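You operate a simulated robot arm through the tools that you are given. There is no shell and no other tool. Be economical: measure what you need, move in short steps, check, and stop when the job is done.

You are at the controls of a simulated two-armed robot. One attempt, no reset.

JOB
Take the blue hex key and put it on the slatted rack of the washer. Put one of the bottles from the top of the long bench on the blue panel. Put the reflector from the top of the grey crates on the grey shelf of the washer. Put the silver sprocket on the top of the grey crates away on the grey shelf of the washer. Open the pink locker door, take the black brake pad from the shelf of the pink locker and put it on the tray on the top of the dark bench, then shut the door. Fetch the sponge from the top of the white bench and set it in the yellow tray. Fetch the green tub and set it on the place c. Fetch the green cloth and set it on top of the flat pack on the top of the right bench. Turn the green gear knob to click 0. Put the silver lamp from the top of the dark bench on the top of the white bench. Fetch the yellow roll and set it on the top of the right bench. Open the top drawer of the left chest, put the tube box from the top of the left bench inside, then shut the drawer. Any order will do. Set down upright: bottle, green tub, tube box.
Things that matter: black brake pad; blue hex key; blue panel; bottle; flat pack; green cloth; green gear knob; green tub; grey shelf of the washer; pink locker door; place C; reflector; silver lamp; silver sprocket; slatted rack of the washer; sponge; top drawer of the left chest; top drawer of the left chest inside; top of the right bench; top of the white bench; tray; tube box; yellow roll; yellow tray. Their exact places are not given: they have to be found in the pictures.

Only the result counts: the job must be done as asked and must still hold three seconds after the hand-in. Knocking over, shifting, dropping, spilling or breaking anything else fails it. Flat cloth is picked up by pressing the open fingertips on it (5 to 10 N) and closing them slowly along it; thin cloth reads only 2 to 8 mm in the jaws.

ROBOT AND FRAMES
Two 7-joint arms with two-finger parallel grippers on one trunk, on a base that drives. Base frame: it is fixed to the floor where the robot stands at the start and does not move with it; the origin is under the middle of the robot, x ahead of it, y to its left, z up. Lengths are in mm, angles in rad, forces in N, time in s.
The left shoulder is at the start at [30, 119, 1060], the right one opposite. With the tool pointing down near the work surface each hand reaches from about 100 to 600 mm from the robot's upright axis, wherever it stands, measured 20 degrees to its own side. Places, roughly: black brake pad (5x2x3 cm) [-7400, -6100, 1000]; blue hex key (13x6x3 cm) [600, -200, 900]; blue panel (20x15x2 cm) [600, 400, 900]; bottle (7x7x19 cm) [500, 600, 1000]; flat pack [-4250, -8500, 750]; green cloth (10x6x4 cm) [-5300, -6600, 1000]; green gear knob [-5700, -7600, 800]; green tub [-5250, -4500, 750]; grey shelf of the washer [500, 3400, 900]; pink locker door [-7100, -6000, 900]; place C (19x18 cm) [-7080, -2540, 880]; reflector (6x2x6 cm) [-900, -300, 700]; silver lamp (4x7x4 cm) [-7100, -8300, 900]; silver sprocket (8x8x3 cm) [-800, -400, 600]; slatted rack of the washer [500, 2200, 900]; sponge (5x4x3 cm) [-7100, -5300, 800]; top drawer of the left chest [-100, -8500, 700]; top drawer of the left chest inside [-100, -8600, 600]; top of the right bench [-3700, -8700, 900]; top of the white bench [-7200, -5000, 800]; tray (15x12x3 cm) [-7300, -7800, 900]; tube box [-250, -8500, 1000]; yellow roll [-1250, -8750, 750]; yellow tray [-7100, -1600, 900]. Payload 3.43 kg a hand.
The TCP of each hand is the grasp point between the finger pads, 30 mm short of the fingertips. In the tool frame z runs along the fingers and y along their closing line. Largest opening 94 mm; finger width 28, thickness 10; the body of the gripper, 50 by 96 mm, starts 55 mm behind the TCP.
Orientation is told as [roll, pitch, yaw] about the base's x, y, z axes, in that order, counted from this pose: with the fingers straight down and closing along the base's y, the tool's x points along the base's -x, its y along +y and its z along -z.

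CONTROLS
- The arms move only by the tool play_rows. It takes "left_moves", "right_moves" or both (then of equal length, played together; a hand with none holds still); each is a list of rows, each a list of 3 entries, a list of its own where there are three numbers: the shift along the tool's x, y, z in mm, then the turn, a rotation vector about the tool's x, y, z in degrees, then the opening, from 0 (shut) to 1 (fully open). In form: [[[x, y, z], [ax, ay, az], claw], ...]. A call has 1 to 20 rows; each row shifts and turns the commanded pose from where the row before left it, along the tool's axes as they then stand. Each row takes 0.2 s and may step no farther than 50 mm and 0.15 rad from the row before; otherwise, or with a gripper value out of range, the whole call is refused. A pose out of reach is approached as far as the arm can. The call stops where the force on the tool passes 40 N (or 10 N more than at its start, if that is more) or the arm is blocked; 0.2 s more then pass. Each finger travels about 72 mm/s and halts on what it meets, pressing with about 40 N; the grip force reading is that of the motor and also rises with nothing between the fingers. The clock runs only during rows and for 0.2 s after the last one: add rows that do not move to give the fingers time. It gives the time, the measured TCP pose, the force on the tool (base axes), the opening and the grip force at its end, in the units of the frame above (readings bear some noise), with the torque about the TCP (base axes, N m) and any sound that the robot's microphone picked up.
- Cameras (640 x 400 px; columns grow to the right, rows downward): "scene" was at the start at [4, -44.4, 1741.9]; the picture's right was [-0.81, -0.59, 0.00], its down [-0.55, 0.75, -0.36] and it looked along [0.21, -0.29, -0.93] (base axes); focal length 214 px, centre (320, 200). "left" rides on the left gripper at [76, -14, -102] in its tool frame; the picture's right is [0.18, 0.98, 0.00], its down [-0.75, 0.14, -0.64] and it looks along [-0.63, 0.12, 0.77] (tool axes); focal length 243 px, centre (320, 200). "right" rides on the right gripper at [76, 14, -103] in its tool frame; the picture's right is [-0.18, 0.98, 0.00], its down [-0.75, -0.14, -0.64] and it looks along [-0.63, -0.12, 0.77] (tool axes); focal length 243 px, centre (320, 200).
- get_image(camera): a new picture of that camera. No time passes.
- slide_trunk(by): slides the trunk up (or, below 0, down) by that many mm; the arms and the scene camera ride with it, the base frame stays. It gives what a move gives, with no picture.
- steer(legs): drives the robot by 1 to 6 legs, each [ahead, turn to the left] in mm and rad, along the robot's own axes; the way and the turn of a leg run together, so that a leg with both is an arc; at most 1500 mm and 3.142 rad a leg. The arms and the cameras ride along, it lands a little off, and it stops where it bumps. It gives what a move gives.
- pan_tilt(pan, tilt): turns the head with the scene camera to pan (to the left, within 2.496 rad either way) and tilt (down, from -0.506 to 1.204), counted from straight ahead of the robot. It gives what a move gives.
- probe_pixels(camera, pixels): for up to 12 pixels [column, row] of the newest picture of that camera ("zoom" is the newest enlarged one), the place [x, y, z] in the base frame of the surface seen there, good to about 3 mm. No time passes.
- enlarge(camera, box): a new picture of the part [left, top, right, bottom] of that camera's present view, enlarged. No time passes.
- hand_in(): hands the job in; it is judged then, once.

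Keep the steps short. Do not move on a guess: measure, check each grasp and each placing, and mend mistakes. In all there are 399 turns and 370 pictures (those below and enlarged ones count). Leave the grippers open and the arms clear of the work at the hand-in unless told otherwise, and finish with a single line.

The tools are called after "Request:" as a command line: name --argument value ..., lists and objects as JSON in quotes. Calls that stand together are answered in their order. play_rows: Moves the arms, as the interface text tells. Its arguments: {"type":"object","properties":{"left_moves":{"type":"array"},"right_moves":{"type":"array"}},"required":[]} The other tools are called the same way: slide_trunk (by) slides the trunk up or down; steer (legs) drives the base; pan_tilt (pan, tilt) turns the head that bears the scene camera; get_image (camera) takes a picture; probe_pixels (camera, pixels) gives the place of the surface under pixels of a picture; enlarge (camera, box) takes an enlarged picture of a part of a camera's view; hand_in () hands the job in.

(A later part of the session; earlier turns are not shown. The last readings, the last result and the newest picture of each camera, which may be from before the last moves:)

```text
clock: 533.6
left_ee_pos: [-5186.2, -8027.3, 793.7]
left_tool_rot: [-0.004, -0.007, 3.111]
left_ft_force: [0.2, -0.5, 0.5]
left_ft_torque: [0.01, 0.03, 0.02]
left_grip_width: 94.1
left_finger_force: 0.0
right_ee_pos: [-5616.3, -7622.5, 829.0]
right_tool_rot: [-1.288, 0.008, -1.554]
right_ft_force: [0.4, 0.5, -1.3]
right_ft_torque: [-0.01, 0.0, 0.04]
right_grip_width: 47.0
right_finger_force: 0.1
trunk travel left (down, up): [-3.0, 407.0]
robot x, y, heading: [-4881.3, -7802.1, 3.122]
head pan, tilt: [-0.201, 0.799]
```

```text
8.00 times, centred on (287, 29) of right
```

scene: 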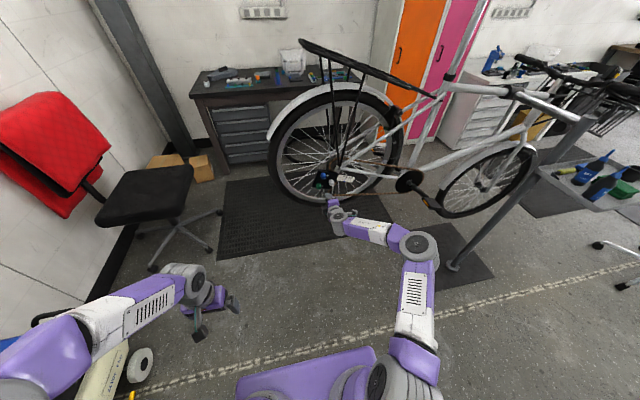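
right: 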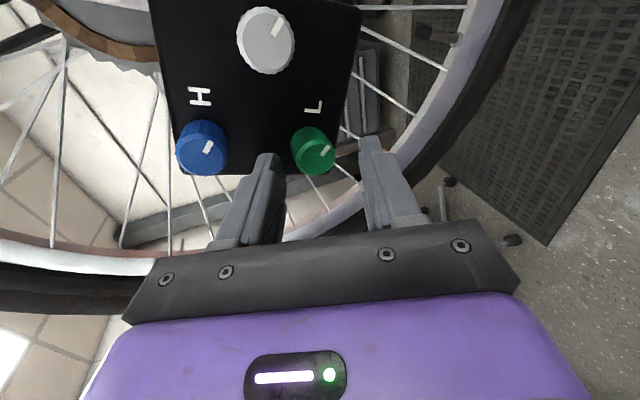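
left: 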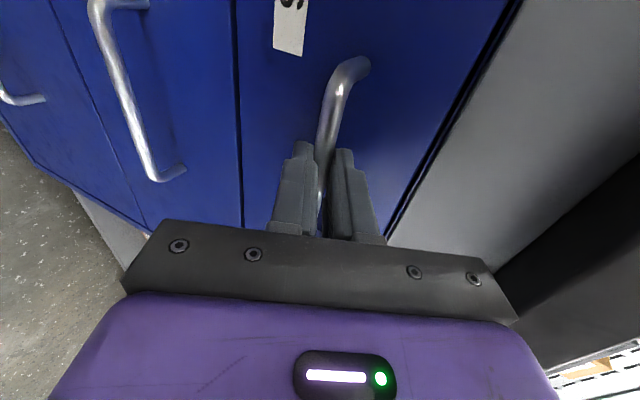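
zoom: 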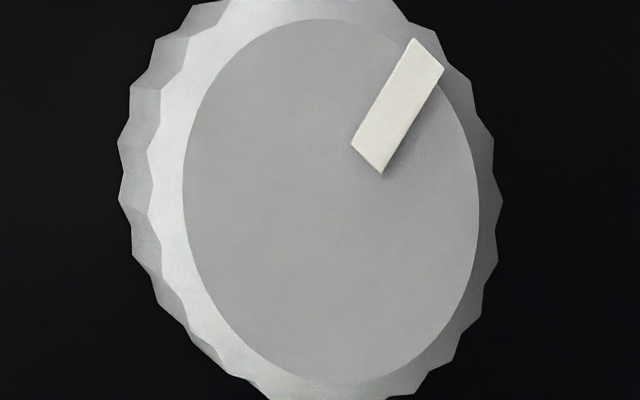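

Marks measured: blue and white at 60°, green now at 11° in the picture. I turn the knob back CCW by 20° and see where it rests, to learn the detent step.

Request:
play_rows --right_moves '[[[0, 0, 20], [0, 0, 0], 0.5], [[0, 0, 15], [0, 0, 0], 0.5], [[0, 0, 13.5], [0, 0, 0], 0.5], [[0, 0, 0], [0, 0, 0], 0.3], [[0, 0, 0], [0, 0, 0], 0.1], [[0, 0, 0], [0, 0, 0], 0.0], [[0, 0, 0], [0, 0, -5], 0.0], [[0, 0, 0], [0, 0, -5], 0.0], [[0, 0, 0], [0, 0, -5], 0.0], [[0, 0, 0], [0, 0, -5], 0.0], [[0, 0, 0], [0, 0, 0], 0.0], [[0, 0, 0], [0, 0, 0], 0.0], [[0, 0, 0], [0, 0, 0], 0.3], [[0, 0, 0], [0, 0, 0], 0.5], [[0, 0, -20], [0, 0, 0], 0.5], [[0, 0, -28.5], [0, 0, 0], 0.5], [[0, 0, 0], [0, 0, 8], 0.5], [[0, 0, 0], [0, 0, 8], 0.5], [[0, 0, 0], [0, 0, 4], 0.5], [[0, 0, 0], [0, 0, 0], 0.5]]'

Request:
enlarge --camera "right" --box '[180, 0, 380, 200]'

Request:
enlarge --camera "right" --box '[295, 100, 345, 150]'

```text
clock: 537.8
left_ee_pos: [-5186.5, -8027.4, 795.0]
left_tool_rot: [-0.003, -0.007, 3.11]
left_ft_force: [0.1, -0.2, 0.9]
left_ft_torque: [0.01, -0.04, 0.0]
left_grip_width: 94.2
left_finger_force: 0.1
right_ee_pos: [-5613.8, -7622.7, 828.5]
right_tool_rot: [-1.287, 0.005, -1.555]
right_ft_force: [0.0, -0.2, -0.3]
right_ft_torque: [0.0, 0.04, 0.0]
right_grip_width: 47.1
right_finger_force: 0.0
trunk travel left (down, up): [-3.0, 407.0]
robot x, y, heading: [-4881.2, -7799.3, 3.125]
head pan, tilt: [-0.201, 0.799]
```

```text
2.00 times, centred on (280, 100) of right
```

zoom: 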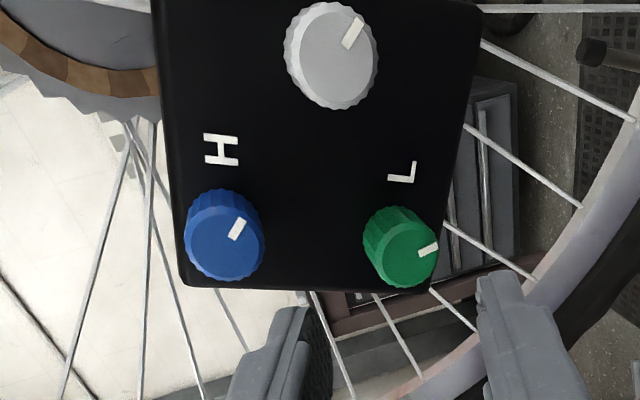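

```text
8.00 times, centred on (320, 125) of right
```

zoom: 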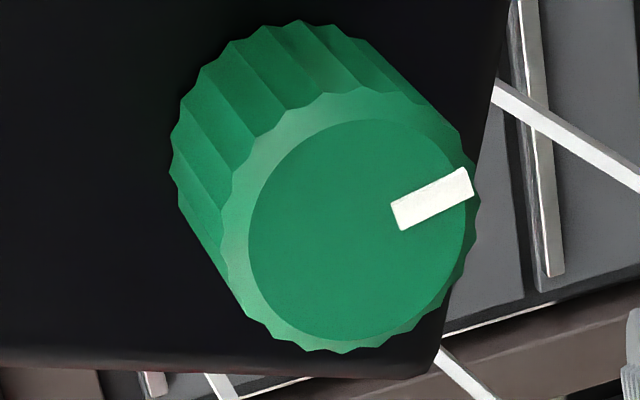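

Request:
play_rows --right_moves '[[[0, 0, 0], [0, 0, -8], 0.5], [[0, 0, 0], [0, 0, -8], 0.5], [[0, 0, 0], [0, 0, -8], 0.5], [[0, 0, 0], [0, 0, -8], 0.5], [[0, 0, 0], [0, 0, -8], 0.5], [[0, 0, 0], [0, 0, -8], 0.5], [[0, 0, 0], [0, 0, -8], 0.5], [[0, 0, 20], [0, 0, 0], 0.5], [[0, 0, 15], [0, 0, 0], 0.5], [[0, 0, 13.5], [0, 0, 0], 0.5], [[0, 0, 0], [0, 0, 0], 0.3], [[0, 0, 0], [0, 0, 0], 0.1], [[0, 0, 0], [0, 0, 0], 0.0], [[0, 0, 0], [0, 0, 0], 0.0]]'

Request:
play_rows --right_moves '[[[0, 0, 0], [0, 0, 6], 0.0], [[0, 0, 0], [0, 0, 6], 0.0], [[0, 0, 0], [0, 0, 6], 0.0], [[0, 0, 0], [0, 0, 6], 0.0], [[0, 0, 0], [0, 0, 6], 0.0], [[0, 0, 0], [0, 0, 6], 0.0], [[0, 0, 0], [0, 0, 6], 0.0], [[0, 0, 0], [0, 0, 6], 0.0], [[0, 0, 0], [0, 0, 6], 0.0], [[0, 0, 0], [0, 0, 6], 0.0], [[0, 0, 0], [0, 0, 6], 0.0], [[0, 0, 0], [0, 0, 6], 0.0], [[0, 0, 0], [0, 0, 6], 0.0], [[0, 0, 0], [0, 0, 6], 0.0], [[0, 0, 0], [0, 0, 6], 0.0], [[0, 0, 0], [0, 0, 6], 0.0], [[0, 0, 0], [0, 0, 0], 0.0]]'

Request:
enlarge --camera "right" --box '[180, 0, 480, 240]'

```text
clock: 540.8
left_ee_pos: [-5185.5, -8026.8, 795.8]
left_tool_rot: [-0.004, -0.008, 3.111]
left_ft_force: [0.2, -0.3, 0.1]
left_ft_torque: [0.0, 0.01, 0.05]
left_grip_width: 94.2
left_finger_force: 0.0
right_ee_pos: [-5661.2, -7621.2, 813.4]
right_tool_rot: [-1.082, 0.924, -1.158]
right_ft_force: [4.8, 9.7, -8.4]
right_ft_torque: [0.08, -0.1, 0.18]
right_grip_width: 25.8
right_finger_force: 44.9
trunk travel left (down, up): [-3.0, 407.0]
robot x, y, heading: [-4877.5, -7796.8, 3.13]
head pan, tilt: [-0.201, 0.799]
```

```text
clock: 544.4
left_ee_pos: [-5185.6, -8028.0, 794.3]
left_tool_rot: [-0.004, -0.009, 3.11]
left_ft_force: [-0.5, 0.9, -0.1]
left_ft_torque: [0.02, -0.01, 0.02]
left_grip_width: 94.1
left_finger_force: 0.0
right_ee_pos: [-5660.4, -7624.3, 815.5]
right_tool_rot: [-1.206, -0.66, -1.783]
right_ft_force: [24.6, 3.6, -16.2]
right_ft_torque: [0.0, 0.2, 0.26]
right_grip_width: 26.9
right_finger_force: 44.9
trunk travel left (down, up): [-3.0, 407.0]
robot x, y, heading: [-4880.1, -7797.5, 3.128]
head pan, tilt: [-0.201, 0.799]
```

```text
1.67 times, centred on (330, 120) of right
```

zoom: 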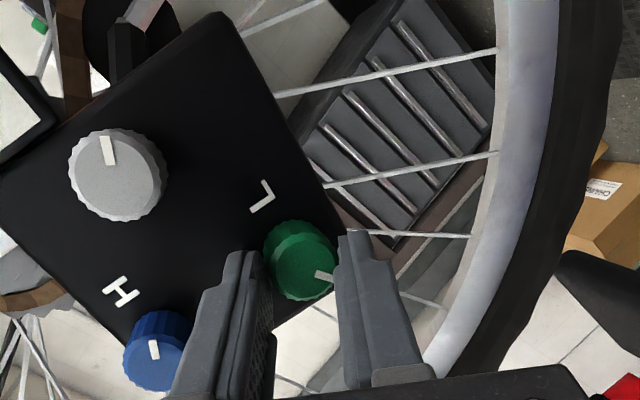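

Request:
play_rows --right_moves '[[[0, 0, 0], [0, 0, 0], 0.3], [[0, 0, 0], [0, 0, 0], 0.5], [[0, 0, -20], [0, 0, 0], 0.5], [[0, 0, -28.5], [0, 0, -8], 0.5], [[0, 0, 0], [0, 0, -8], 0.5], [[0, 0, 0], [0, 0, -8], 0.5], [[0, 0, 0], [0, 0, -8], 0.5], [[0, 0, 0], [0, 0, -8], 0.5], [[0, 0, 0], [0, 0, 0], 0.5]]'

Request:
enlarge --camera "right" --box '[295, 100, 345, 150]'

```text
clock: 546.4
left_ee_pos: [-5184.7, -8027.4, 795.3]
left_tool_rot: [-0.004, -0.007, 3.11]
left_ft_force: [0.3, 1.1, 0.1]
left_ft_torque: [-0.01, -0.01, -0.01]
left_grip_width: 94.0
left_finger_force: 0.2
right_ee_pos: [-5614.7, -7622.1, 828.3]
right_tool_rot: [-1.288, 0.008, -1.553]
right_ft_force: [-0.5, 0.0, -0.4]
right_ft_torque: [-0.01, -0.01, 0.02]
right_grip_width: 47.2
right_finger_force: 0.1
trunk travel left (down, up): [-3.0, 407.0]
robot x, y, heading: [-4877.8, -7798.8, 3.125]
head pan, tilt: [-0.201, 0.799]
```

```text
8.00 times, centred on (320, 125) of right
```

zoom: 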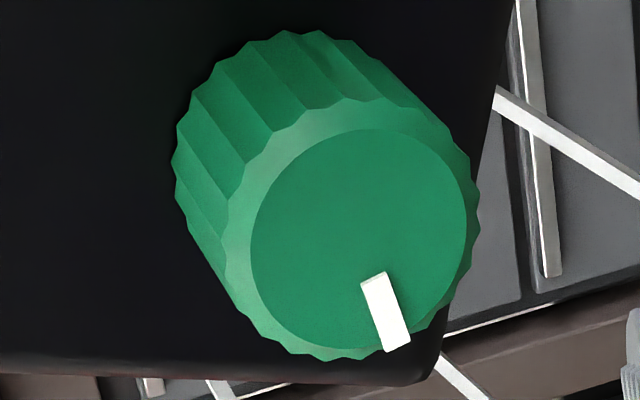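

Request:
enlarge --camera "scene" --box '[334, 160, 364, 180]'

Request:
enlarge --camera "right" --box '[180, 0, 380, 200]'

```text
16.00 times, centred on (349, 170) of scene
```

zoom: 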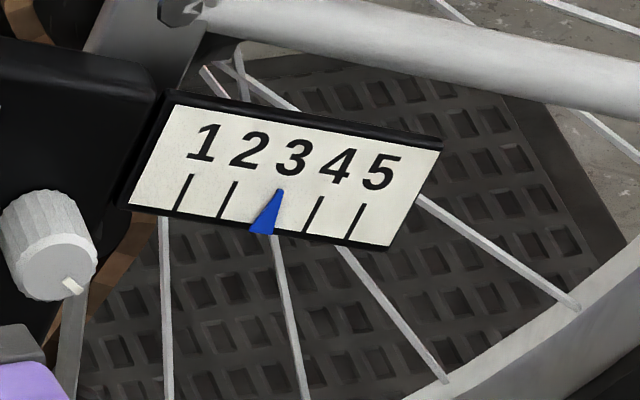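

```text
2.00 times, centred on (280, 100) of right
```

zoom: 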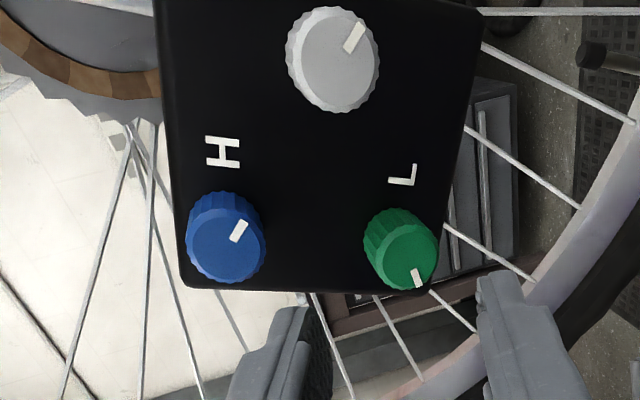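

No stop and no click so far. Turn another ~96° clockwise to look for an end stop.

Request:
play_rows --right_moves '[[[0, 0, 0], [0, 0, -8], 0.5], [[0, 0, 0], [0, 0, -8], 0.5], [[0, 0, 0], [0, 0, -8], 0.5], [[0, 0, 0], [0, 0, -8], 0.5], [[0, 0, 0], [0, 0, -8], 0.5], [[0, 0, 0], [0, 0, -8], 0.5], [[0, 0, 0], [0, 0, -8], 0.5], [[0, 0, 20], [0, 0, 0], 0.5], [[0, 0, 15], [0, 0, 0], 0.5], [[0, 0, 13.5], [0, 0, 0], 0.5], [[0, 0, 0], [0, 0, 0], 0.3], [[0, 0, 0], [0, 0, 0], 0.1], [[0, 0, 0], [0, 0, 0], 0.0], [[0, 0, 0], [0, 0, 0], 0.0]]'

Request:
play_rows --right_moves '[[[0, 0, 0], [0, 0, 6], 0.0], [[0, 0, 0], [0, 0, 6], 0.0], [[0, 0, 0], [0, 0, 6], 0.0], [[0, 0, 0], [0, 0, 6], 0.0], [[0, 0, 0], [0, 0, 6], 0.0], [[0, 0, 0], [0, 0, 6], 0.0], [[0, 0, 0], [0, 0, 6], 0.0], [[0, 0, 0], [0, 0, 6], 0.0], [[0, 0, 0], [0, 0, 6], 0.0], [[0, 0, 0], [0, 0, 6], 0.0], [[0, 0, 0], [0, 0, 6], 0.0], [[0, 0, 0], [0, 0, 6], 0.0], [[0, 0, 0], [0, 0, 6], 0.0], [[0, 0, 0], [0, 0, 6], 0.0], [[0, 0, 0], [0, 0, 6], 0.0], [[0, 0, 0], [0, 0, 6], 0.0], [[0, 0, 0], [0, 0, 0], 0.0]]'

Request:
play_rows --right_moves '[[[0, 0, 0], [0, 0, 0], 0.3], [[0, 0, 0], [0, 0, 0], 0.5], [[0, 0, -20], [0, 0, 0], 0.5], [[0, 0, -28.5], [0, 0, -8], 0.5], [[0, 0, 0], [0, 0, -8], 0.5], [[0, 0, 0], [0, 0, -8], 0.5], [[0, 0, 0], [0, 0, -8], 0.5], [[0, 0, 0], [0, 0, -8], 0.5], [[0, 0, 0], [0, 0, 0], 0.5]]'

Request:
enlarge --camera "right" --box '[295, 100, 345, 150]'

```text
clock: 549.4
left_ee_pos: [-5186.6, -8026.7, 794.0]
left_tool_rot: [-0.006, -0.007, 3.11]
left_ft_force: [0.1, -0.1, -0.2]
left_ft_torque: [0.04, 0.01, -0.02]
left_grip_width: 94.2
left_finger_force: 0.1
right_ee_pos: [-5659.4, -7621.0, 814.9]
right_tool_rot: [-1.079, 0.925, -1.156]
right_ft_force: [7.3, 12.6, -11.4]
right_ft_torque: [0.09, -0.14, 0.0]
right_grip_width: 25.7
right_finger_force: 44.7
trunk travel left (down, up): [-3.0, 407.0]
robot x, y, heading: [-4878.0, -7801.1, 3.128]
head pan, tilt: [-0.201, 0.799]
```

```text
clock: 553.0
left_ee_pos: [-5185.1, -8027.8, 794.8]
left_tool_rot: [-0.003, -0.006, 3.112]
left_ft_force: [0.0, -0.8, -0.5]
left_ft_torque: [-0.01, -0.01, 0.01]
left_grip_width: 94.3
left_finger_force: 0.0
right_ee_pos: [-5660.5, -7625.8, 816.4]
right_tool_rot: [-1.209, -0.662, -1.783]
right_ft_force: [7.7, -3.1, -9.9]
right_ft_torque: [0.19, 0.35, 0.14]
right_grip_width: 27.0
right_finger_force: 44.9
trunk travel left (down, up): [-3.0, 407.0]
robot x, y, heading: [-4880.8, -7798.8, 3.13]
head pan, tilt: [-0.201, 0.799]
```

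```text
clock: 555.0
left_ee_pos: [-5185.1, -8027.2, 795.3]
left_tool_rot: [-0.004, -0.008, 3.11]
left_ft_force: [0.2, -0.6, -0.1]
left_ft_torque: [0.0, 0.03, -0.01]
left_grip_width: 94.3
left_finger_force: 0.2
right_ee_pos: [-5614.3, -7622.8, 829.4]
right_tool_rot: [-1.285, 0.01, -1.554]
right_ft_force: [-0.4, -0.3, 0.4]
right_ft_torque: [-0.03, 0.01, 0.0]
right_grip_width: 46.7
right_finger_force: 0.0
trunk travel left (down, up): [-3.0, 407.0]
robot x, y, heading: [-4880.3, -7804.0, 3.123]
head pan, tilt: [-0.201, 0.799]
```

```text
8.00 times, centred on (320, 125) of right
```

zoom: 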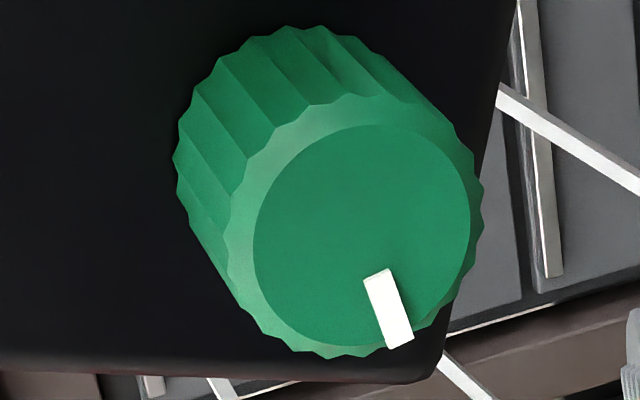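

The mark did not move: that is the clockwise end stop. Now find the counter-clockwise stop: three CCW strokes of 96°.

Request:
play_rows --right_moves '[[[0, 0, 0], [0, 0, 8], 0.5], [[0, 0, 0], [0, 0, 8], 0.5], [[0, 0, 0], [0, 0, 8], 0.5], [[0, 0, 0], [0, 0, 8], 0.5], [[0, 0, 0], [0, 0, 8], 0.5], [[0, 0, 20], [0, 0, 0], 0.5], [[0, 0, 15], [0, 0, 0], 0.5], [[0, 0, 13.5], [0, 0, 0], 0.5], [[0, 0, 0], [0, 0, 0], 0.3], [[0, 0, 0], [0, 0, 0], 0.1], [[0, 0, 0], [0, 0, 0], 0.0], [[0, 0, 0], [0, 0, 0], 0.0]]'

Request:
play_rows --right_moves '[[[0, 0, 0], [0, 0, -6], 0.0], [[0, 0, 0], [0, 0, -6], 0.0], [[0, 0, 0], [0, 0, -6], 0.0], [[0, 0, 0], [0, 0, -6], 0.0], [[0, 0, 0], [0, 0, -6], 0.0], [[0, 0, 0], [0, 0, -6], 0.0], [[0, 0, 0], [0, 0, -6], 0.0], [[0, 0, 0], [0, 0, -6], 0.0], [[0, 0, 0], [0, 0, -6], 0.0], [[0, 0, 0], [0, 0, -6], 0.0], [[0, 0, 0], [0, 0, -6], 0.0], [[0, 0, 0], [0, 0, -6], 0.0], [[0, 0, 0], [0, 0, -6], 0.0], [[0, 0, 0], [0, 0, -6], 0.0], [[0, 0, 0], [0, 0, -6], 0.0], [[0, 0, 0], [0, 0, -6], 0.0], [[0, 0, 0], [0, 0, 0], 0.0]]'

Request:
play_rows --right_moves '[[[0, 0, 0], [0, 0, 0], 0.3], [[0, 0, 0], [0, 0, 0], 0.5], [[0, 0, -20], [0, 0, 0], 0.5], [[0, 0, -28.5], [0, 0, 8], 0.5], [[0, 0, 0], [0, 0, 8], 0.5], [[0, 0, 0], [0, 0, 8], 0.5], [[0, 0, 0], [0, 0, 8], 0.5], [[0, 0, 0], [0, 0, 8], 0.5], [[0, 0, 0], [0, 0, 8], 0.5], [[0, 0, 0], [0, 0, 8], 0.5], [[0, 0, 0], [0, 0, 0], 0.5]]'

Request:
enlarge --camera "right" --box '[295, 100, 345, 150]'

```text
clock: 557.6
left_ee_pos: [-5185.5, -8028.9, 794.3]
left_tool_rot: [-0.003, -0.008, 3.111]
left_ft_force: [0.5, -0.5, 0.3]
left_ft_torque: [0.01, 0.01, 0.03]
left_grip_width: 94.3
left_finger_force: 0.0
right_ee_pos: [-5660.8, -7624.2, 815.1]
right_tool_rot: [-1.205, -0.659, -1.783]
right_ft_force: [1.7, -3.2, -4.6]
right_ft_torque: [-0.07, 0.27, -0.11]
right_grip_width: 26.8
right_finger_force: 45.5
trunk travel left (down, up): [-3.0, 407.0]
robot x, y, heading: [-4877.4, -7795.6, 3.131]
head pan, tilt: [-0.201, 0.799]
```

```text
clock: 561.2
left_ee_pos: [-5185.2, -8027.3, 795.5]
left_tool_rot: [-0.003, -0.007, 3.109]
left_ft_force: [0.6, -0.3, 1.1]
left_ft_torque: [0.0, -0.03, 0.02]
left_grip_width: 93.9
left_finger_force: 0.1
right_ee_pos: [-5660.3, -7623.1, 812.0]
right_tool_rot: [-1.076, 0.925, -1.149]
right_ft_force: [24.1, 7.7, -21.0]
right_ft_torque: [0.04, 0.16, -0.2]
right_grip_width: 26.1
right_finger_force: 45.1
trunk travel left (down, up): [-3.0, 407.0]
robot x, y, heading: [-4877.3, -7799.8, 3.13]
head pan, tilt: [-0.201, 0.799]
```

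```text
clock: 563.6
left_ee_pos: [-5186.0, -8027.7, 795.6]
left_tool_rot: [-0.003, -0.008, 3.109]
left_ft_force: [-0.3, -0.2, -0.3]
left_ft_torque: [-0.02, 0.02, -0.03]
left_grip_width: 94.0
left_finger_force: 0.1
right_ee_pos: [-5614.3, -7622.4, 829.7]
right_tool_rot: [-1.286, 0.006, -1.556]
right_ft_force: [-0.3, -0.7, -0.6]
right_ft_torque: [0.02, 0.02, 0.01]
right_grip_width: 46.9
right_finger_force: 0.1
trunk travel left (down, up): [-3.0, 407.0]
robot x, y, heading: [-4882.7, -7799.2, 3.128]
head pan, tilt: [-0.201, 0.799]
```

```text
8.00 times, centred on (320, 125) of right
```

zoom: 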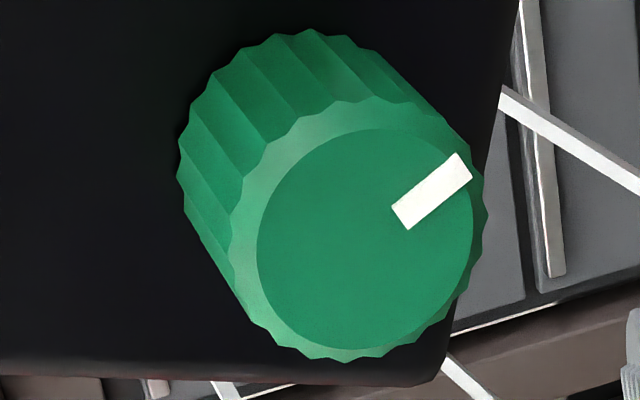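

Rest marks are 11°, 25.6°, 40.6°: detents of about 15°. Continue CCW with two strokes to find the other stop.

Request:
play_rows --right_moves '[[[0, 0, 0], [0, 0, 8], 0.5], [[0, 0, 0], [0, 0, 8], 0.5], [[0, 0, 0], [0, 0, 8], 0.5], [[0, 0, 0], [0, 0, 8], 0.5], [[0, 0, 0], [0, 0, 8], 0.5], [[0, 0, 20], [0, 0, 0], 0.5], [[0, 0, 15], [0, 0, 0], 0.5], [[0, 0, 13.5], [0, 0, 0], 0.5], [[0, 0, 0], [0, 0, 0], 0.3], [[0, 0, 0], [0, 0, 0], 0.1], [[0, 0, 0], [0, 0, 0], 0.0], [[0, 0, 0], [0, 0, 0], 0.0]]'

Request:
play_rows --right_moves '[[[0, 0, 0], [0, 0, -6], 0.0], [[0, 0, 0], [0, 0, -6], 0.0], [[0, 0, 0], [0, 0, -6], 0.0], [[0, 0, 0], [0, 0, -6], 0.0], [[0, 0, 0], [0, 0, -6], 0.0], [[0, 0, 0], [0, 0, -6], 0.0], [[0, 0, 0], [0, 0, -6], 0.0], [[0, 0, 0], [0, 0, -6], 0.0], [[0, 0, 0], [0, 0, -6], 0.0], [[0, 0, 0], [0, 0, -6], 0.0], [[0, 0, 0], [0, 0, -6], 0.0], [[0, 0, 0], [0, 0, -6], 0.0], [[0, 0, 0], [0, 0, -6], 0.0], [[0, 0, 0], [0, 0, -6], 0.0], [[0, 0, 0], [0, 0, -6], 0.0], [[0, 0, 0], [0, 0, -6], 0.0], [[0, 0, 0], [0, 0, 0], 0.0]]'

Request:
play_rows --right_moves '[[[0, 0, 0], [0, 0, 0], 0.3], [[0, 0, 0], [0, 0, 0], 0.5], [[0, 0, -20], [0, 0, 0], 0.5], [[0, 0, -28.5], [0, 0, 8], 0.5], [[0, 0, 0], [0, 0, 8], 0.5], [[0, 0, 0], [0, 0, 8], 0.5], [[0, 0, 0], [0, 0, 8], 0.5], [[0, 0, 0], [0, 0, 8], 0.5], [[0, 0, 0], [0, 0, 8], 0.5], [[0, 0, 0], [0, 0, 8], 0.5], [[0, 0, 0], [0, 0, 0], 0.5]]'

Request:
enlarge --camera "right" --box '[295, 100, 345, 150]'

Request:
play_rows --right_moves '[[[0, 0, 0], [0, 0, 8], 0.5], [[0, 0, 0], [0, 0, 8], 0.5], [[0, 0, 0], [0, 0, 8], 0.5], [[0, 0, 0], [0, 0, 8], 0.5], [[0, 0, 0], [0, 0, 8], 0.5], [[0, 0, 20], [0, 0, 0], 0.5], [[0, 0, 15], [0, 0, 0], 0.5], [[0, 0, 13.5], [0, 0, 0], 0.5], [[0, 0, 0], [0, 0, 0], 0.3], [[0, 0, 0], [0, 0, 0], 0.1], [[0, 0, 0], [0, 0, 0], 0.0], [[0, 0, 0], [0, 0, 0], 0.0]]'

Request:
play_rows --right_moves '[[[0, 0, 0], [0, 0, -6], 0.0], [[0, 0, 0], [0, 0, -6], 0.0], [[0, 0, 0], [0, 0, -6], 0.0], [[0, 0, 0], [0, 0, -6], 0.0], [[0, 0, 0], [0, 0, -6], 0.0], [[0, 0, 0], [0, 0, -6], 0.0], [[0, 0, 0], [0, 0, -6], 0.0], [[0, 0, 0], [0, 0, -6], 0.0], [[0, 0, 0], [0, 0, -6], 0.0], [[0, 0, 0], [0, 0, -6], 0.0], [[0, 0, 0], [0, 0, -6], 0.0], [[0, 0, 0], [0, 0, -6], 0.0], [[0, 0, 0], [0, 0, -6], 0.0], [[0, 0, 0], [0, 0, -6], 0.0], [[0, 0, 0], [0, 0, -6], 0.0], [[0, 0, 0], [0, 0, -6], 0.0], [[0, 0, 0], [0, 0, 0], 0.0]]'

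Request:
play_rows --right_moves '[[[0, 0, 0], [0, 0, 0], 0.3], [[0, 0, 0], [0, 0, 0], 0.5], [[0, 0, -20], [0, 0, 0], 0.5], [[0, 0, -28.5], [0, 0, 8], 0.5], [[0, 0, 0], [0, 0, 8], 0.5], [[0, 0, 0], [0, 0, 8], 0.5], [[0, 0, 0], [0, 0, 8], 0.5], [[0, 0, 0], [0, 0, 8], 0.5], [[0, 0, 0], [0, 0, 8], 0.5], [[0, 0, 0], [0, 0, 8], 0.5], [[0, 0, 0], [0, 0, 0], 0.5]]'

Request:
enlarge --camera "right" --box '[295, 100, 345, 150]'

```text
clock: 566.2
left_ee_pos: [-5185.6, -8027.1, 795.0]
left_tool_rot: [-0.003, -0.006, 3.111]
left_ft_force: [-0.5, 0.3, 0.0]
left_ft_torque: [-0.01, 0.0, 0.0]
left_grip_width: 93.9
left_finger_force: 0.0
right_ee_pos: [-5661.7, -7624.3, 813.9]
right_tool_rot: [-1.21, -0.657, -1.782]
right_ft_force: [-3.6, 1.3, 2.5]
right_ft_torque: [0.02, 0.54, -0.28]
right_grip_width: 27.2
right_finger_force: 45.6
trunk travel left (down, up): [-3.0, 407.0]
robot x, y, heading: [-4877.4, -7797.9, 3.124]
head pan, tilt: [-0.201, 0.799]
```

```text
clock: 569.8
left_ee_pos: [-5186.6, -8026.9, 793.7]
left_tool_rot: [-0.004, -0.007, 3.112]
left_ft_force: [-0.1, -0.7, -0.8]
left_ft_torque: [0.02, 0.03, 0.03]
left_grip_width: 94.1
left_finger_force: 0.1
right_ee_pos: [-5661.2, -7620.3, 813.4]
right_tool_rot: [-1.078, 0.927, -1.151]
right_ft_force: [13.1, 7.2, -19.8]
right_ft_torque: [0.04, 0.28, -0.21]
right_grip_width: 25.6
right_finger_force: 45.2
trunk travel left (down, up): [-3.0, 407.0]
robot x, y, heading: [-4880.2, -7803.4, 3.127]
head pan, tilt: [-0.201, 0.799]
```

```text
clock: 572.2
left_ee_pos: [-5186.5, -8027.6, 794.8]
left_tool_rot: [-0.004, -0.007, 3.111]
left_ft_force: [-1.1, -0.7, 0.4]
left_ft_torque: [0.0, 0.03, -0.02]
left_grip_width: 94.0
left_finger_force: 0.0
right_ee_pos: [-5614.3, -7622.8, 829.9]
right_tool_rot: [-1.286, 0.005, -1.556]
right_ft_force: [-0.1, -0.1, -0.2]
right_ft_torque: [0.01, 0.02, 0.02]
right_grip_width: 46.9
right_finger_force: 0.1
trunk travel left (down, up): [-3.0, 407.0]
robot x, y, heading: [-4879.7, -7798.1, 3.127]
head pan, tilt: [-0.201, 0.799]
```

```text
8.00 times, centred on (320, 125) of right
```

zoom: 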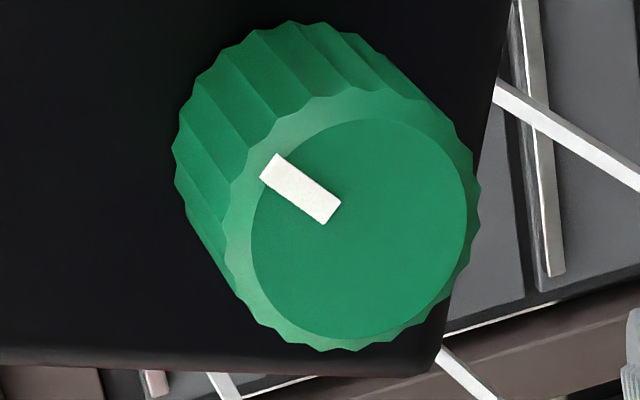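

```text
clock: 574.8
left_ee_pos: [-5186.4, -8027.5, 794.1]
left_tool_rot: [-0.005, -0.007, 3.111]
left_ft_force: [-0.1, -0.4, -0.3]
left_ft_torque: [-0.02, -0.01, -0.01]
left_grip_width: 93.9
left_finger_force: 0.0
right_ee_pos: [-5659.1, -7624.7, 814.5]
right_tool_rot: [-1.206, -0.657, -1.784]
right_ft_force: [3.3, -3.2, -6.1]
right_ft_torque: [-0.04, 0.4, 0.11]
right_grip_width: 26.6
right_finger_force: 45.0
trunk travel left (down, up): [-3.0, 407.0]
robot x, y, heading: [-4880.8, -7803.0, 3.131]
head pan, tilt: [-0.201, 0.799]
```

```text
clock: 578.4
left_ee_pos: [-5187.2, -8027.5, 794.1]
left_tool_rot: [-0.004, -0.008, 3.111]
left_ft_force: [0.0, 0.0, -0.3]
left_ft_torque: [0.01, 0.0, 0.0]
left_grip_width: 93.6
left_finger_force: 0.2
right_ee_pos: [-5660.2, -7620.1, 813.8]
right_tool_rot: [-1.083, 0.928, -1.157]
right_ft_force: [6.2, 7.8, -17.6]
right_ft_torque: [-0.11, 0.06, -0.01]
right_grip_width: 25.8
right_finger_force: 44.9
trunk travel left (down, up): [-3.0, 407.0]
robot x, y, heading: [-4880.2, -7800.6, 3.125]
head pan, tilt: [-0.201, 0.799]
```

```text
clock: 580.8
left_ee_pos: [-5185.8, -8027.1, 794.7]
left_tool_rot: [-0.003, -0.007, 3.11]
left_ft_force: [0.4, -0.5, 0.4]
left_ft_torque: [-0.03, 0.02, -0.01]
left_grip_width: 94.0
left_finger_force: 0.0
right_ee_pos: [-5614.5, -7622.8, 828.0]
right_tool_rot: [-1.285, 0.004, -1.555]
right_ft_force: [0.5, 0.6, 0.0]
right_ft_torque: [0.02, -0.01, 0.04]
right_grip_width: 47.0
right_finger_force: 0.1
trunk travel left (down, up): [-3.0, 407.0]
robot x, y, heading: [-4880.1, -7803.0, 3.123]
head pan, tilt: [-0.201, 0.799]
```

```text
8.00 times, centred on (320, 125) of right
```

zoom: 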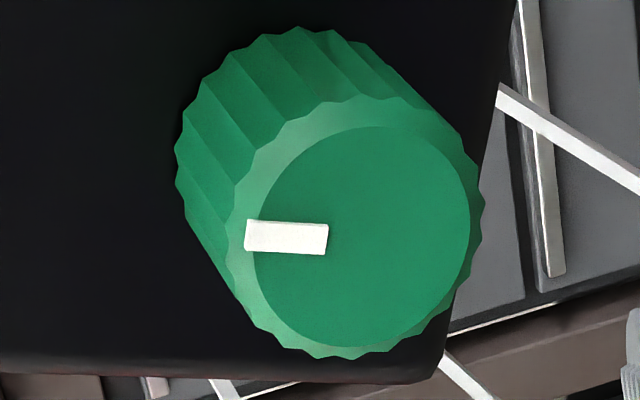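

CCW stop reached with the mark pointing straight up (12 o'clock) – 16 detents of 15° from the other stop; other knobs sit at mid-range. So click 0 is this stop; the knob now rests there. Retract and restore the hand.

Request:
steer --legs '[[-150, 0]]'

Request:
play_rows --right_moves '[[[0, 0, 0], [-8.2, 0, 0], 0.7], [[0, 0, 0], [-8.2, 0, 0], 0.7], [[0, 0, 0], [-8.2, 0, 0], 0.7], [[0, 0, 0], [-8.2, 0, 0], 0.7], [[0, 0, 0], [-8.2, 0, 0], 0.7], [[0, 0, 0], [-8.2, 0, 0], 0.7], [[0, 0, 0], [-8.2, 0, 0], 0.7], [[0, 0, 0], [-8.2, 0, 0], 0.7], [[0, 0, 0], [-8.2, 0, 0], 0.7], [[0, 0, 0], [0, 0, 8.2], 1], [[0, 0, 0], [0, 0, 8.2], 1], [[0, 0, 0], [0, 0, 8.2], 1], [[0, 0, 0], [0, 0, 8.2], 1], [[0, 0, 0], [0, 0, 8.2], 1], [[0, 0, 0], [0, 0, 8.2], 1], [[0, 0, 0], [0, 0, 8.2], 1], [[0, 0, 0], [0, 0, 8.2], 1], [[0, 0, 0], [0, 0, 8.2], 1], [[0, 0, 0], [0, 0, 8.2], 1]]'

Request:
slide_trunk --by 322

Request:
get_image --camera "scene"

```text
clock: 582.2
left_ee_pos: [-5031.9, -8029.3, 794.7]
left_tool_rot: [-0.004, -0.009, 3.108]
left_ft_force: [-0.3, 0.4, -0.1]
left_ft_torque: [0.01, -0.02, -0.01]
left_grip_width: 94.1
left_finger_force: 0.0
right_ee_pos: [-5459.1, -7624.4, 828.2]
right_tool_rot: [-1.286, 0.008, -1.555]
right_ft_force: [-0.7, 0.8, -0.2]
right_ft_torque: [0.01, -0.03, -0.02]
right_grip_width: 46.9
right_finger_force: 0.1
trunk travel left (down, up): [-3.0, 407.0]
robot x, y, heading: [-4724.5, -7800.4, 3.128]
head pan, tilt: [-0.201, 0.799]
```

```text
clock: 586.2
left_ee_pos: [-5033.2, -8030.0, 793.6]
left_tool_rot: [-0.004, -0.008, 3.108]
left_ft_force: [-0.3, -0.4, 0.3]
left_ft_torque: [0.02, 0.0, -0.05]
left_grip_width: 93.7
left_finger_force: 0.0
right_ee_pos: [-5363.4, -7623.7, 797.5]
right_tool_rot: [-0.008, 0.002, -2.989]
right_ft_force: [-0.2, -0.8, 0.9]
right_ft_torque: [0.02, -0.04, -0.02]
right_grip_width: 93.9
right_finger_force: 0.0
right hand out of reach, approached as far as the arm can: row 6, 7, 8, 9, 10
trunk travel left (down, up): [-3.0, 407.0]
robot x, y, heading: [-4726.8, -7798.1, 3.123]
head pan, tilt: [-0.201, 0.799]
```

```text
clock: 589.4
left_ee_pos: [-5032.4, -8029.0, 1116.5]
left_tool_rot: [-0.004, -0.006, 3.109]
left_ft_force: [0.4, 0.4, 0.3]
left_ft_torque: [-0.01, 0.0, 0.0]
left_grip_width: 94.0
left_finger_force: 0.1
right_ee_pos: [-5363.9, -7624.0, 1119.7]
right_tool_rot: [-0.006, 0.004, -2.988]
right_ft_force: [0.2, -0.5, 0.2]
right_ft_torque: [-0.03, -0.04, -0.04]
right_grip_width: 93.8
right_finger_force: 0.1
trunk travel left (down, up): [-325.0, 85.0]
robot x, y, heading: [-4728.0, -7800.8, 3.13]
head pan, tilt: [-0.201, 0.799]
```

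```text
206 pictures are left
```

scene: 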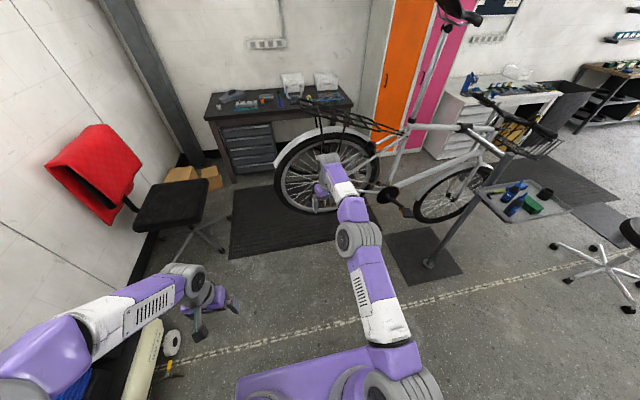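

Retract the right hand, then drive north to the tray: face +y, 1020 mm, then face west.

Request:
play_rows --right_moves '[[[40, 0, 0], [0, 0, 4.7], 1], [[40, 0, 0], [0, 0, 4.7], 1], [[40, 0, 0], [0, 0, 0], 1], [[40, 0, 0], [0, 0, 0], 1], [[40, 0, 0], [0, 0, 0], 1], [[40, 0, 0], [0, 0, 0], 1], [[40, 0, 0], [0, 0, 0], 1], [[30, 0, 0], [0, 0, 0], 1]]'

Request:
steer --legs '[[0, -1.565], [1020, 0], [0, 1.571]]'

Request:
pan_tilt --pan -0.2 --tilt 0.8

Request:
get_image --camera "scene"

```text
clock: 591.2
left_ee_pos: [-5032.0, -8029.0, 1117.1]
left_tool_rot: [-0.004, -0.008, 3.109]
left_ft_force: [0.2, 0.5, -0.5]
left_ft_torque: [-0.02, 0.0, 0.01]
left_grip_width: 94.5
left_finger_force: 0.0
right_ee_pos: [-5055.9, -7617.8, 1120.2]
right_tool_rot: [-0.008, 0.0, 3.13]
right_ft_force: [-0.1, -0.1, -0.4]
right_ft_torque: [-0.01, 0.01, 0.04]
right_grip_width: 93.9
right_finger_force: 0.0
trunk travel left (down, up): [-325.0, 85.0]
robot x, y, heading: [-4725.8, -7804.9, 3.128]
head pan, tilt: [-0.201, 0.799]
```

```text
clock: 604.2
left_ee_pos: [-5018.9, -7001.9, 1116.1]
left_tool_rot: [-0.003, -0.007, -3.138]
left_ft_force: [-0.8, 0.0, -0.1]
left_ft_torque: [0.04, 0.02, 0.01]
left_grip_width: 94.1
left_finger_force: 0.1
right_ee_pos: [-5056.7, -6590.0, 1119.2]
right_tool_rot: [-0.007, 0.002, -3.115]
right_ft_force: [-0.3, -0.1, 0.9]
right_ft_torque: [0.01, 0.0, 0.02]
right_grip_width: 93.9
right_finger_force: 0.1
trunk travel left (down, up): [-325.0, 85.0]
robot x, y, heading: [-4720.3, -6763.0, -3.123]
head pan, tilt: [-0.201, 0.799]
```

```text
clock: 604.8
left_ee_pos: [-5017.8, -7001.8, 1116.4]
left_tool_rot: [-0.002, -0.008, -3.138]
left_ft_force: [-0.2, -0.2, 1.1]
left_ft_torque: [-0.01, 0.03, 0.0]
left_grip_width: 94.2
left_finger_force: 0.2
right_ee_pos: [-5056.7, -6590.9, 1119.3]
right_tool_rot: [-0.006, 0.002, -3.111]
right_ft_force: [0.0, 0.3, 0.8]
right_ft_torque: [-0.02, -0.02, 0.03]
right_grip_width: 93.9
right_finger_force: 0.0
trunk travel left (down, up): [-325.0, 85.0]
robot x, y, heading: [-4720.6, -6760.4, -3.121]
head pan, tilt: [-0.201, 0.799]
```

```text
205 pictures are left
```

scene: 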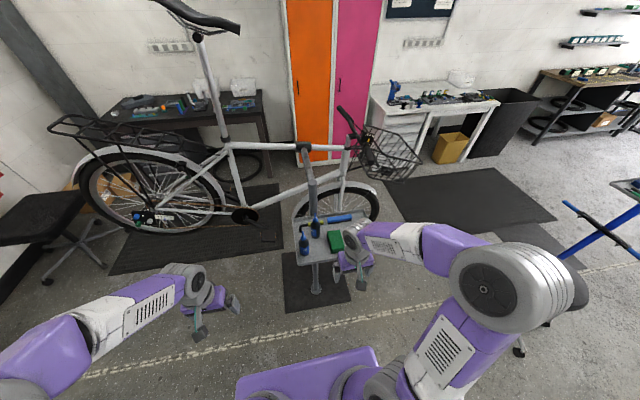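

Request:
enlarge --camera "scene" --box '[290, 200, 370, 270]'

Request:
get_image --camera "right"

Request:
probe_pixels --camera "scene" --pixels '[[335, 235], [330, 237], [340, 246], [336, 250], [303, 232], [315, 217], [298, 262], [345, 218], [310, 257], [300, 235]]'

```text
5.71 times, centred on (330, 235) of scene
```

zoom: 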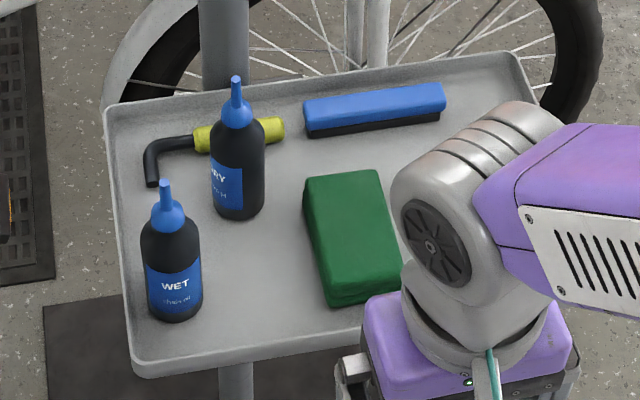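

```text
203 pictures are left
```

right: 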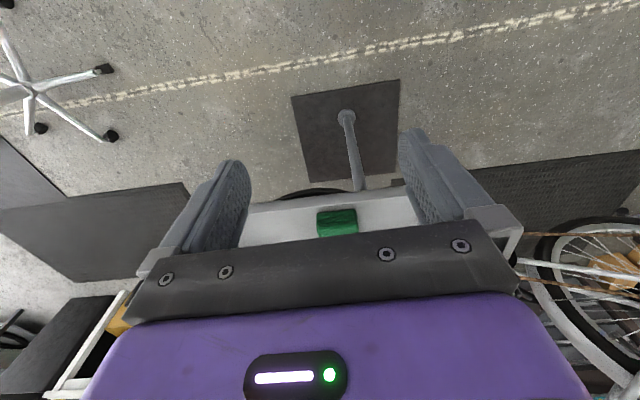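

```text
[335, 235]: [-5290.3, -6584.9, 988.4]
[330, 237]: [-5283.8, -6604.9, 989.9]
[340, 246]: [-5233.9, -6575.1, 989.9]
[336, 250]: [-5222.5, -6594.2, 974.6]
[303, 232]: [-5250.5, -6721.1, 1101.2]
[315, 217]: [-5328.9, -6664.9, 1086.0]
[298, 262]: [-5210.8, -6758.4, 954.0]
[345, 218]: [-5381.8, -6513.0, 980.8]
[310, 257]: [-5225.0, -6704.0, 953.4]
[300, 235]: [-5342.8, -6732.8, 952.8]
```

Request:
play_rows --right_moves '[[[-41.8, -1.8, 0], [0, 0, 0], 0.9], [[-41.8, -1.8, 0], [0, 0, 0], 0.9], [[-41.8, -1.8, 0], [0, 0, 0], 0.9], [[-41.8, -1.8, 0], [0, 0, 0], 0.9], [[-41.8, -1.8, 0], [0, 0, 0], 0.9], [[0, 0, 0], [0, 0, 0], 0.9]]'

Request:
get_image --camera "right"

```text
clock: 606.2
left_ee_pos: [-5018.1, -7002.3, 1117.4]
left_tool_rot: [-0.003, -0.009, -3.136]
left_ft_force: [0.8, 0.1, 0.1]
left_ft_torque: [-0.02, 0.01, -0.01]
left_grip_width: 94.2
left_finger_force: 0.0
right_ee_pos: [-5265.3, -6590.9, 1117.8]
right_tool_rot: [-0.008, 0.001, -3.114]
right_ft_force: [-0.2, 0.2, 0.3]
right_ft_torque: [-0.05, 0.03, -0.01]
right_grip_width: 84.3
right_finger_force: 0.0
trunk travel left (down, up): [-325.0, 85.0]
robot x, y, heading: [-4720.5, -6766.5, -3.127]
head pan, tilt: [-0.201, 0.799]
```

```text
202 pictures are left
```

right: 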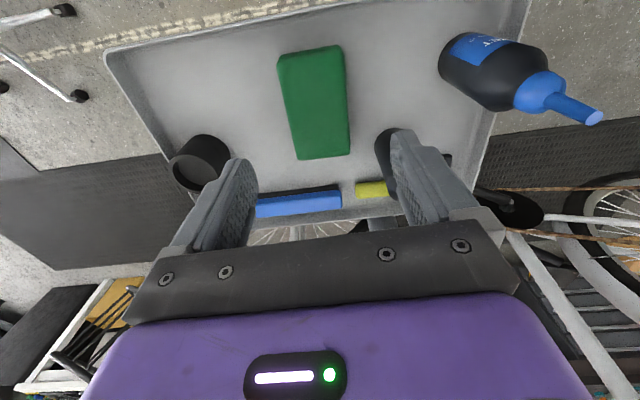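

Request:
probe_pixels --camera "right" --pixels '[[280, 57], [340, 48], [298, 156], [348, 150], [315, 100], [285, 100], [346, 100], [385, 150], [375, 60]]'

```text
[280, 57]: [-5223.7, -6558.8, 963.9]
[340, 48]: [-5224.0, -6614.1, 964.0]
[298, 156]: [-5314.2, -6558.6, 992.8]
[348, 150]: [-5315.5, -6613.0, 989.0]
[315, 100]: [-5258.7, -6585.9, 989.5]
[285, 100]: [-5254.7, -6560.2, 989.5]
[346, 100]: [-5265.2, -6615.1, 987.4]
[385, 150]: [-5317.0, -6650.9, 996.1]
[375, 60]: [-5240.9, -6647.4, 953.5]
```

Request:
play_rows --right_moves '[[[3, -4, 0], [0, 0, 0], 0.8], [[0, 0, 40], [0, 0, 0], 0.8], [[0, 0, 40], [0, 0, 0], 0.8], [[0, 0, 40], [0, 0, 0], 0.8], [[0, 0, 11], [0, 0, 0], 0.8], [[0, 0, 0], [0, 0, 0], 0.8], [[0, 0, 0], [0, 0, 0], 0.6], [[0, 0, 0], [0, 0, 0], 0.45], [[0, 0, 0], [0, 0, 0], 0.3], [[0, 0, 0], [0, 0, 0], 0.2], [[0, 0, 0], [0, 0, 0], 0.1], [[0, 0, 0], [0, 0, 0], 0.1]]'

Request:
get_image --camera "right"

```text
clock: 608.8
left_ee_pos: [-5018.9, -7001.4, 1117.3]
left_tool_rot: [-0.003, -0.006, -3.138]
left_ft_force: [0.2, 0.8, -0.5]
left_ft_torque: [0.0, 0.0, -0.02]
left_grip_width: 94.1
left_finger_force: 0.0
right_ee_pos: [-5266.0, -6583.3, 988.7]
right_tool_rot: [-0.009, 0.002, -3.114]
right_ft_force: [0.0, -0.5, -0.4]
right_ft_torque: [0.01, 0.04, 0.0]
right_grip_width: 63.5
right_finger_force: 40.4
trunk travel left (down, up): [-325.0, 85.0]
robot x, y, heading: [-4718.2, -6764.4, -3.123]
head pan, tilt: [-0.201, 0.799]
```

```text
201 pictures are left
```

right: 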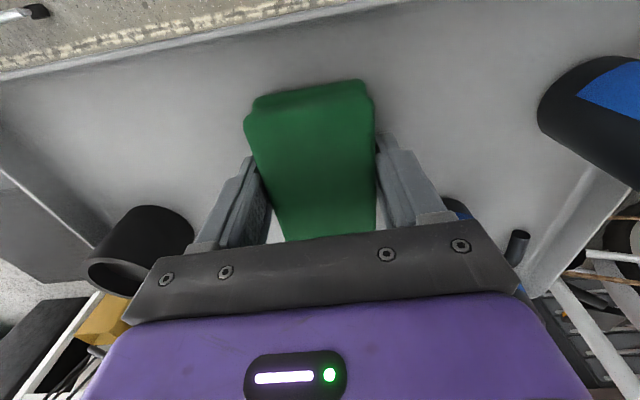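

Request:
play_rows --right_moves '[[[0, 0, -15], [0, 0, 0], 0.1], [[0, 0, -40], [0, 0, 0], 0.1], [[0, 0, -40], [0, 0, 0], 0.1], [[0, 0, -40], [0, 0, 0], 0.1], [[40, 0, 0], [0, 0, 0], 0.1], [[40, 0, 0], [0, 0, 0], 0.1], [[40, 0, 0], [0, 0, 0], 0.1], [[40, 0, 0], [0, 0, 0], 0.1], [[40, 0, 0], [0, 0, 0], 0.1]]'

Request:
steer --legs '[[-60, 0], [0, 1.56], [650, 0]]'

Request:
get_image --camera "right"

```text
clock: 610.8
left_ee_pos: [-5016.5, -7001.3, 1117.4]
left_tool_rot: [-0.004, -0.009, -3.139]
left_ft_force: [-0.4, -0.5, -0.8]
left_ft_torque: [0.01, 0.01, 0.02]
left_grip_width: 94.1
left_finger_force: 0.0
right_ee_pos: [-5062.8, -6577.1, 1126.0]
right_tool_rot: [-0.008, 0.0, -3.115]
right_ft_force: [0.6, -0.3, -0.9]
right_ft_torque: [-0.02, -0.02, 0.01]
right_grip_width: 63.1
right_finger_force: 39.8
trunk travel left (down, up): [-325.0, 85.0]
robot x, y, heading: [-4720.6, -6766.6, -3.119]
head pan, tilt: [-0.201, 0.799]
```

```text
clock: 618.8
left_ee_pos: [-4399.8, -7698.0, 1116.1]
left_tool_rot: [-0.004, -0.005, -1.558]
left_ft_force: [-0.2, -0.1, -0.2]
left_ft_torque: [-0.01, -0.01, 0.0]
left_grip_width: 93.8
left_finger_force: 0.1
right_ee_pos: [-4824.1, -7747.6, 1124.0]
right_tool_rot: [-0.006, 0.001, -1.536]
right_ft_force: [0.0, -0.6, 0.6]
right_ft_torque: [0.04, 0.01, -0.03]
right_grip_width: 63.2
right_finger_force: 39.8
trunk travel left (down, up): [-325.0, 85.0]
robot x, y, heading: [-4644.3, -7401.4, -1.543]
head pan, tilt: [-0.201, 0.799]
```

```text
200 pictures are left
```

right: 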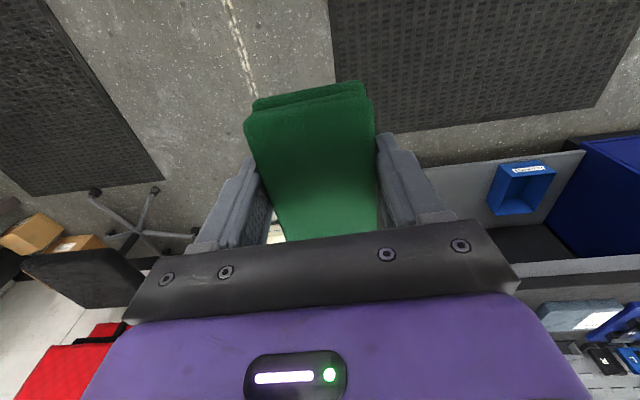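

Request:
steer --legs '[[420, 0], [0, 1.2], [710, 0], [0, -1.22]]'

Request:
pan_tilt --pan -0.2 --tilt 0.85

Request:
get_image --camera "scene"

```text
clock: 630.8
left_ee_pos: [-3722.3, -8324.8, 1116.8]
left_tool_rot: [-0.004, -0.009, -1.534]
left_ft_force: [-0.6, 1.4, 0.0]
left_ft_torque: [-0.03, 0.01, -0.03]
left_grip_width: 93.9
left_finger_force: 0.1
right_ee_pos: [-4144.9, -8386.4, 1124.8]
right_tool_rot: [-0.008, 0.004, -1.512]
right_ft_force: [0.6, 1.0, -0.4]
right_ft_torque: [-0.01, 0.0, -0.04]
right_grip_width: 63.1
right_finger_force: 40.3
trunk travel left (down, up): [-325.0, 85.0]
robot x, y, heading: [-3968.7, -8033.1, -1.517]
head pan, tilt: [-0.201, 0.799]
```

```text
clock: 631.5
left_ee_pos: [-3721.6, -8325.8, 1116.3]
left_tool_rot: [-0.004, -0.007, -1.535]
left_ft_force: [-0.1, -0.7, 1.0]
left_ft_torque: [-0.01, -0.02, 0.01]
left_grip_width: 93.8
left_finger_force: 0.1
right_ee_pos: [-4144.0, -8386.3, 1124.4]
right_tool_rot: [-0.007, -0.001, -1.511]
right_ft_force: [0.3, 0.2, 0.1]
right_ft_torque: [-0.03, -0.01, 0.0]
right_grip_width: 63.3
right_finger_force: 40.3
trunk travel left (down, up): [-325.0, 85.0]
robot x, y, heading: [-3970.0, -8034.0, -1.515]
head pan, tilt: [-0.201, 0.85]
```

```text
199 pictures are left
```

scene: 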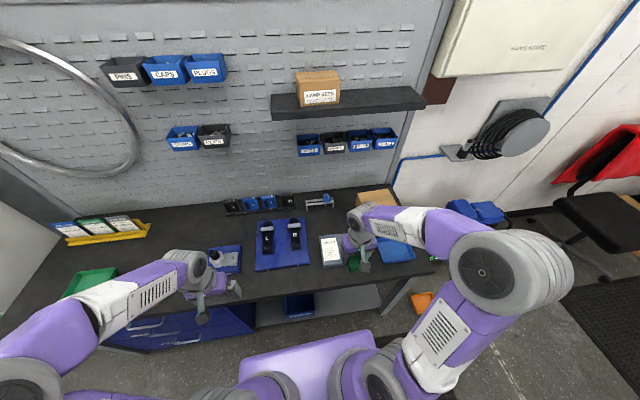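

Request:
enlarge --camera "scene" --box '[300, 180, 420, 280]'

Request:
probe_pixels --camera "scene" --pixels '[[320, 237], [324, 266], [340, 266], [330, 248], [340, 240], [344, 266], [345, 236], [380, 245], [370, 260]]'

```text
4.00 times, centred on (360, 230) of scene
```

zoom: 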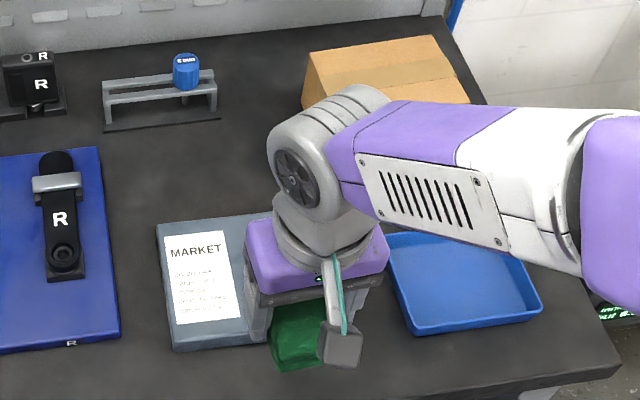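

```text
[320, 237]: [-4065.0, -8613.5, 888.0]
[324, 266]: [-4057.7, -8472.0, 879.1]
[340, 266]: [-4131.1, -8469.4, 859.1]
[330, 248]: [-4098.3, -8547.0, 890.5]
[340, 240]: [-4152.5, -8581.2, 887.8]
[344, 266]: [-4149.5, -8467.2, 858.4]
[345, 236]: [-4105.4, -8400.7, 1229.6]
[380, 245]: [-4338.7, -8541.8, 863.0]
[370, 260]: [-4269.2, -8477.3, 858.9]
```

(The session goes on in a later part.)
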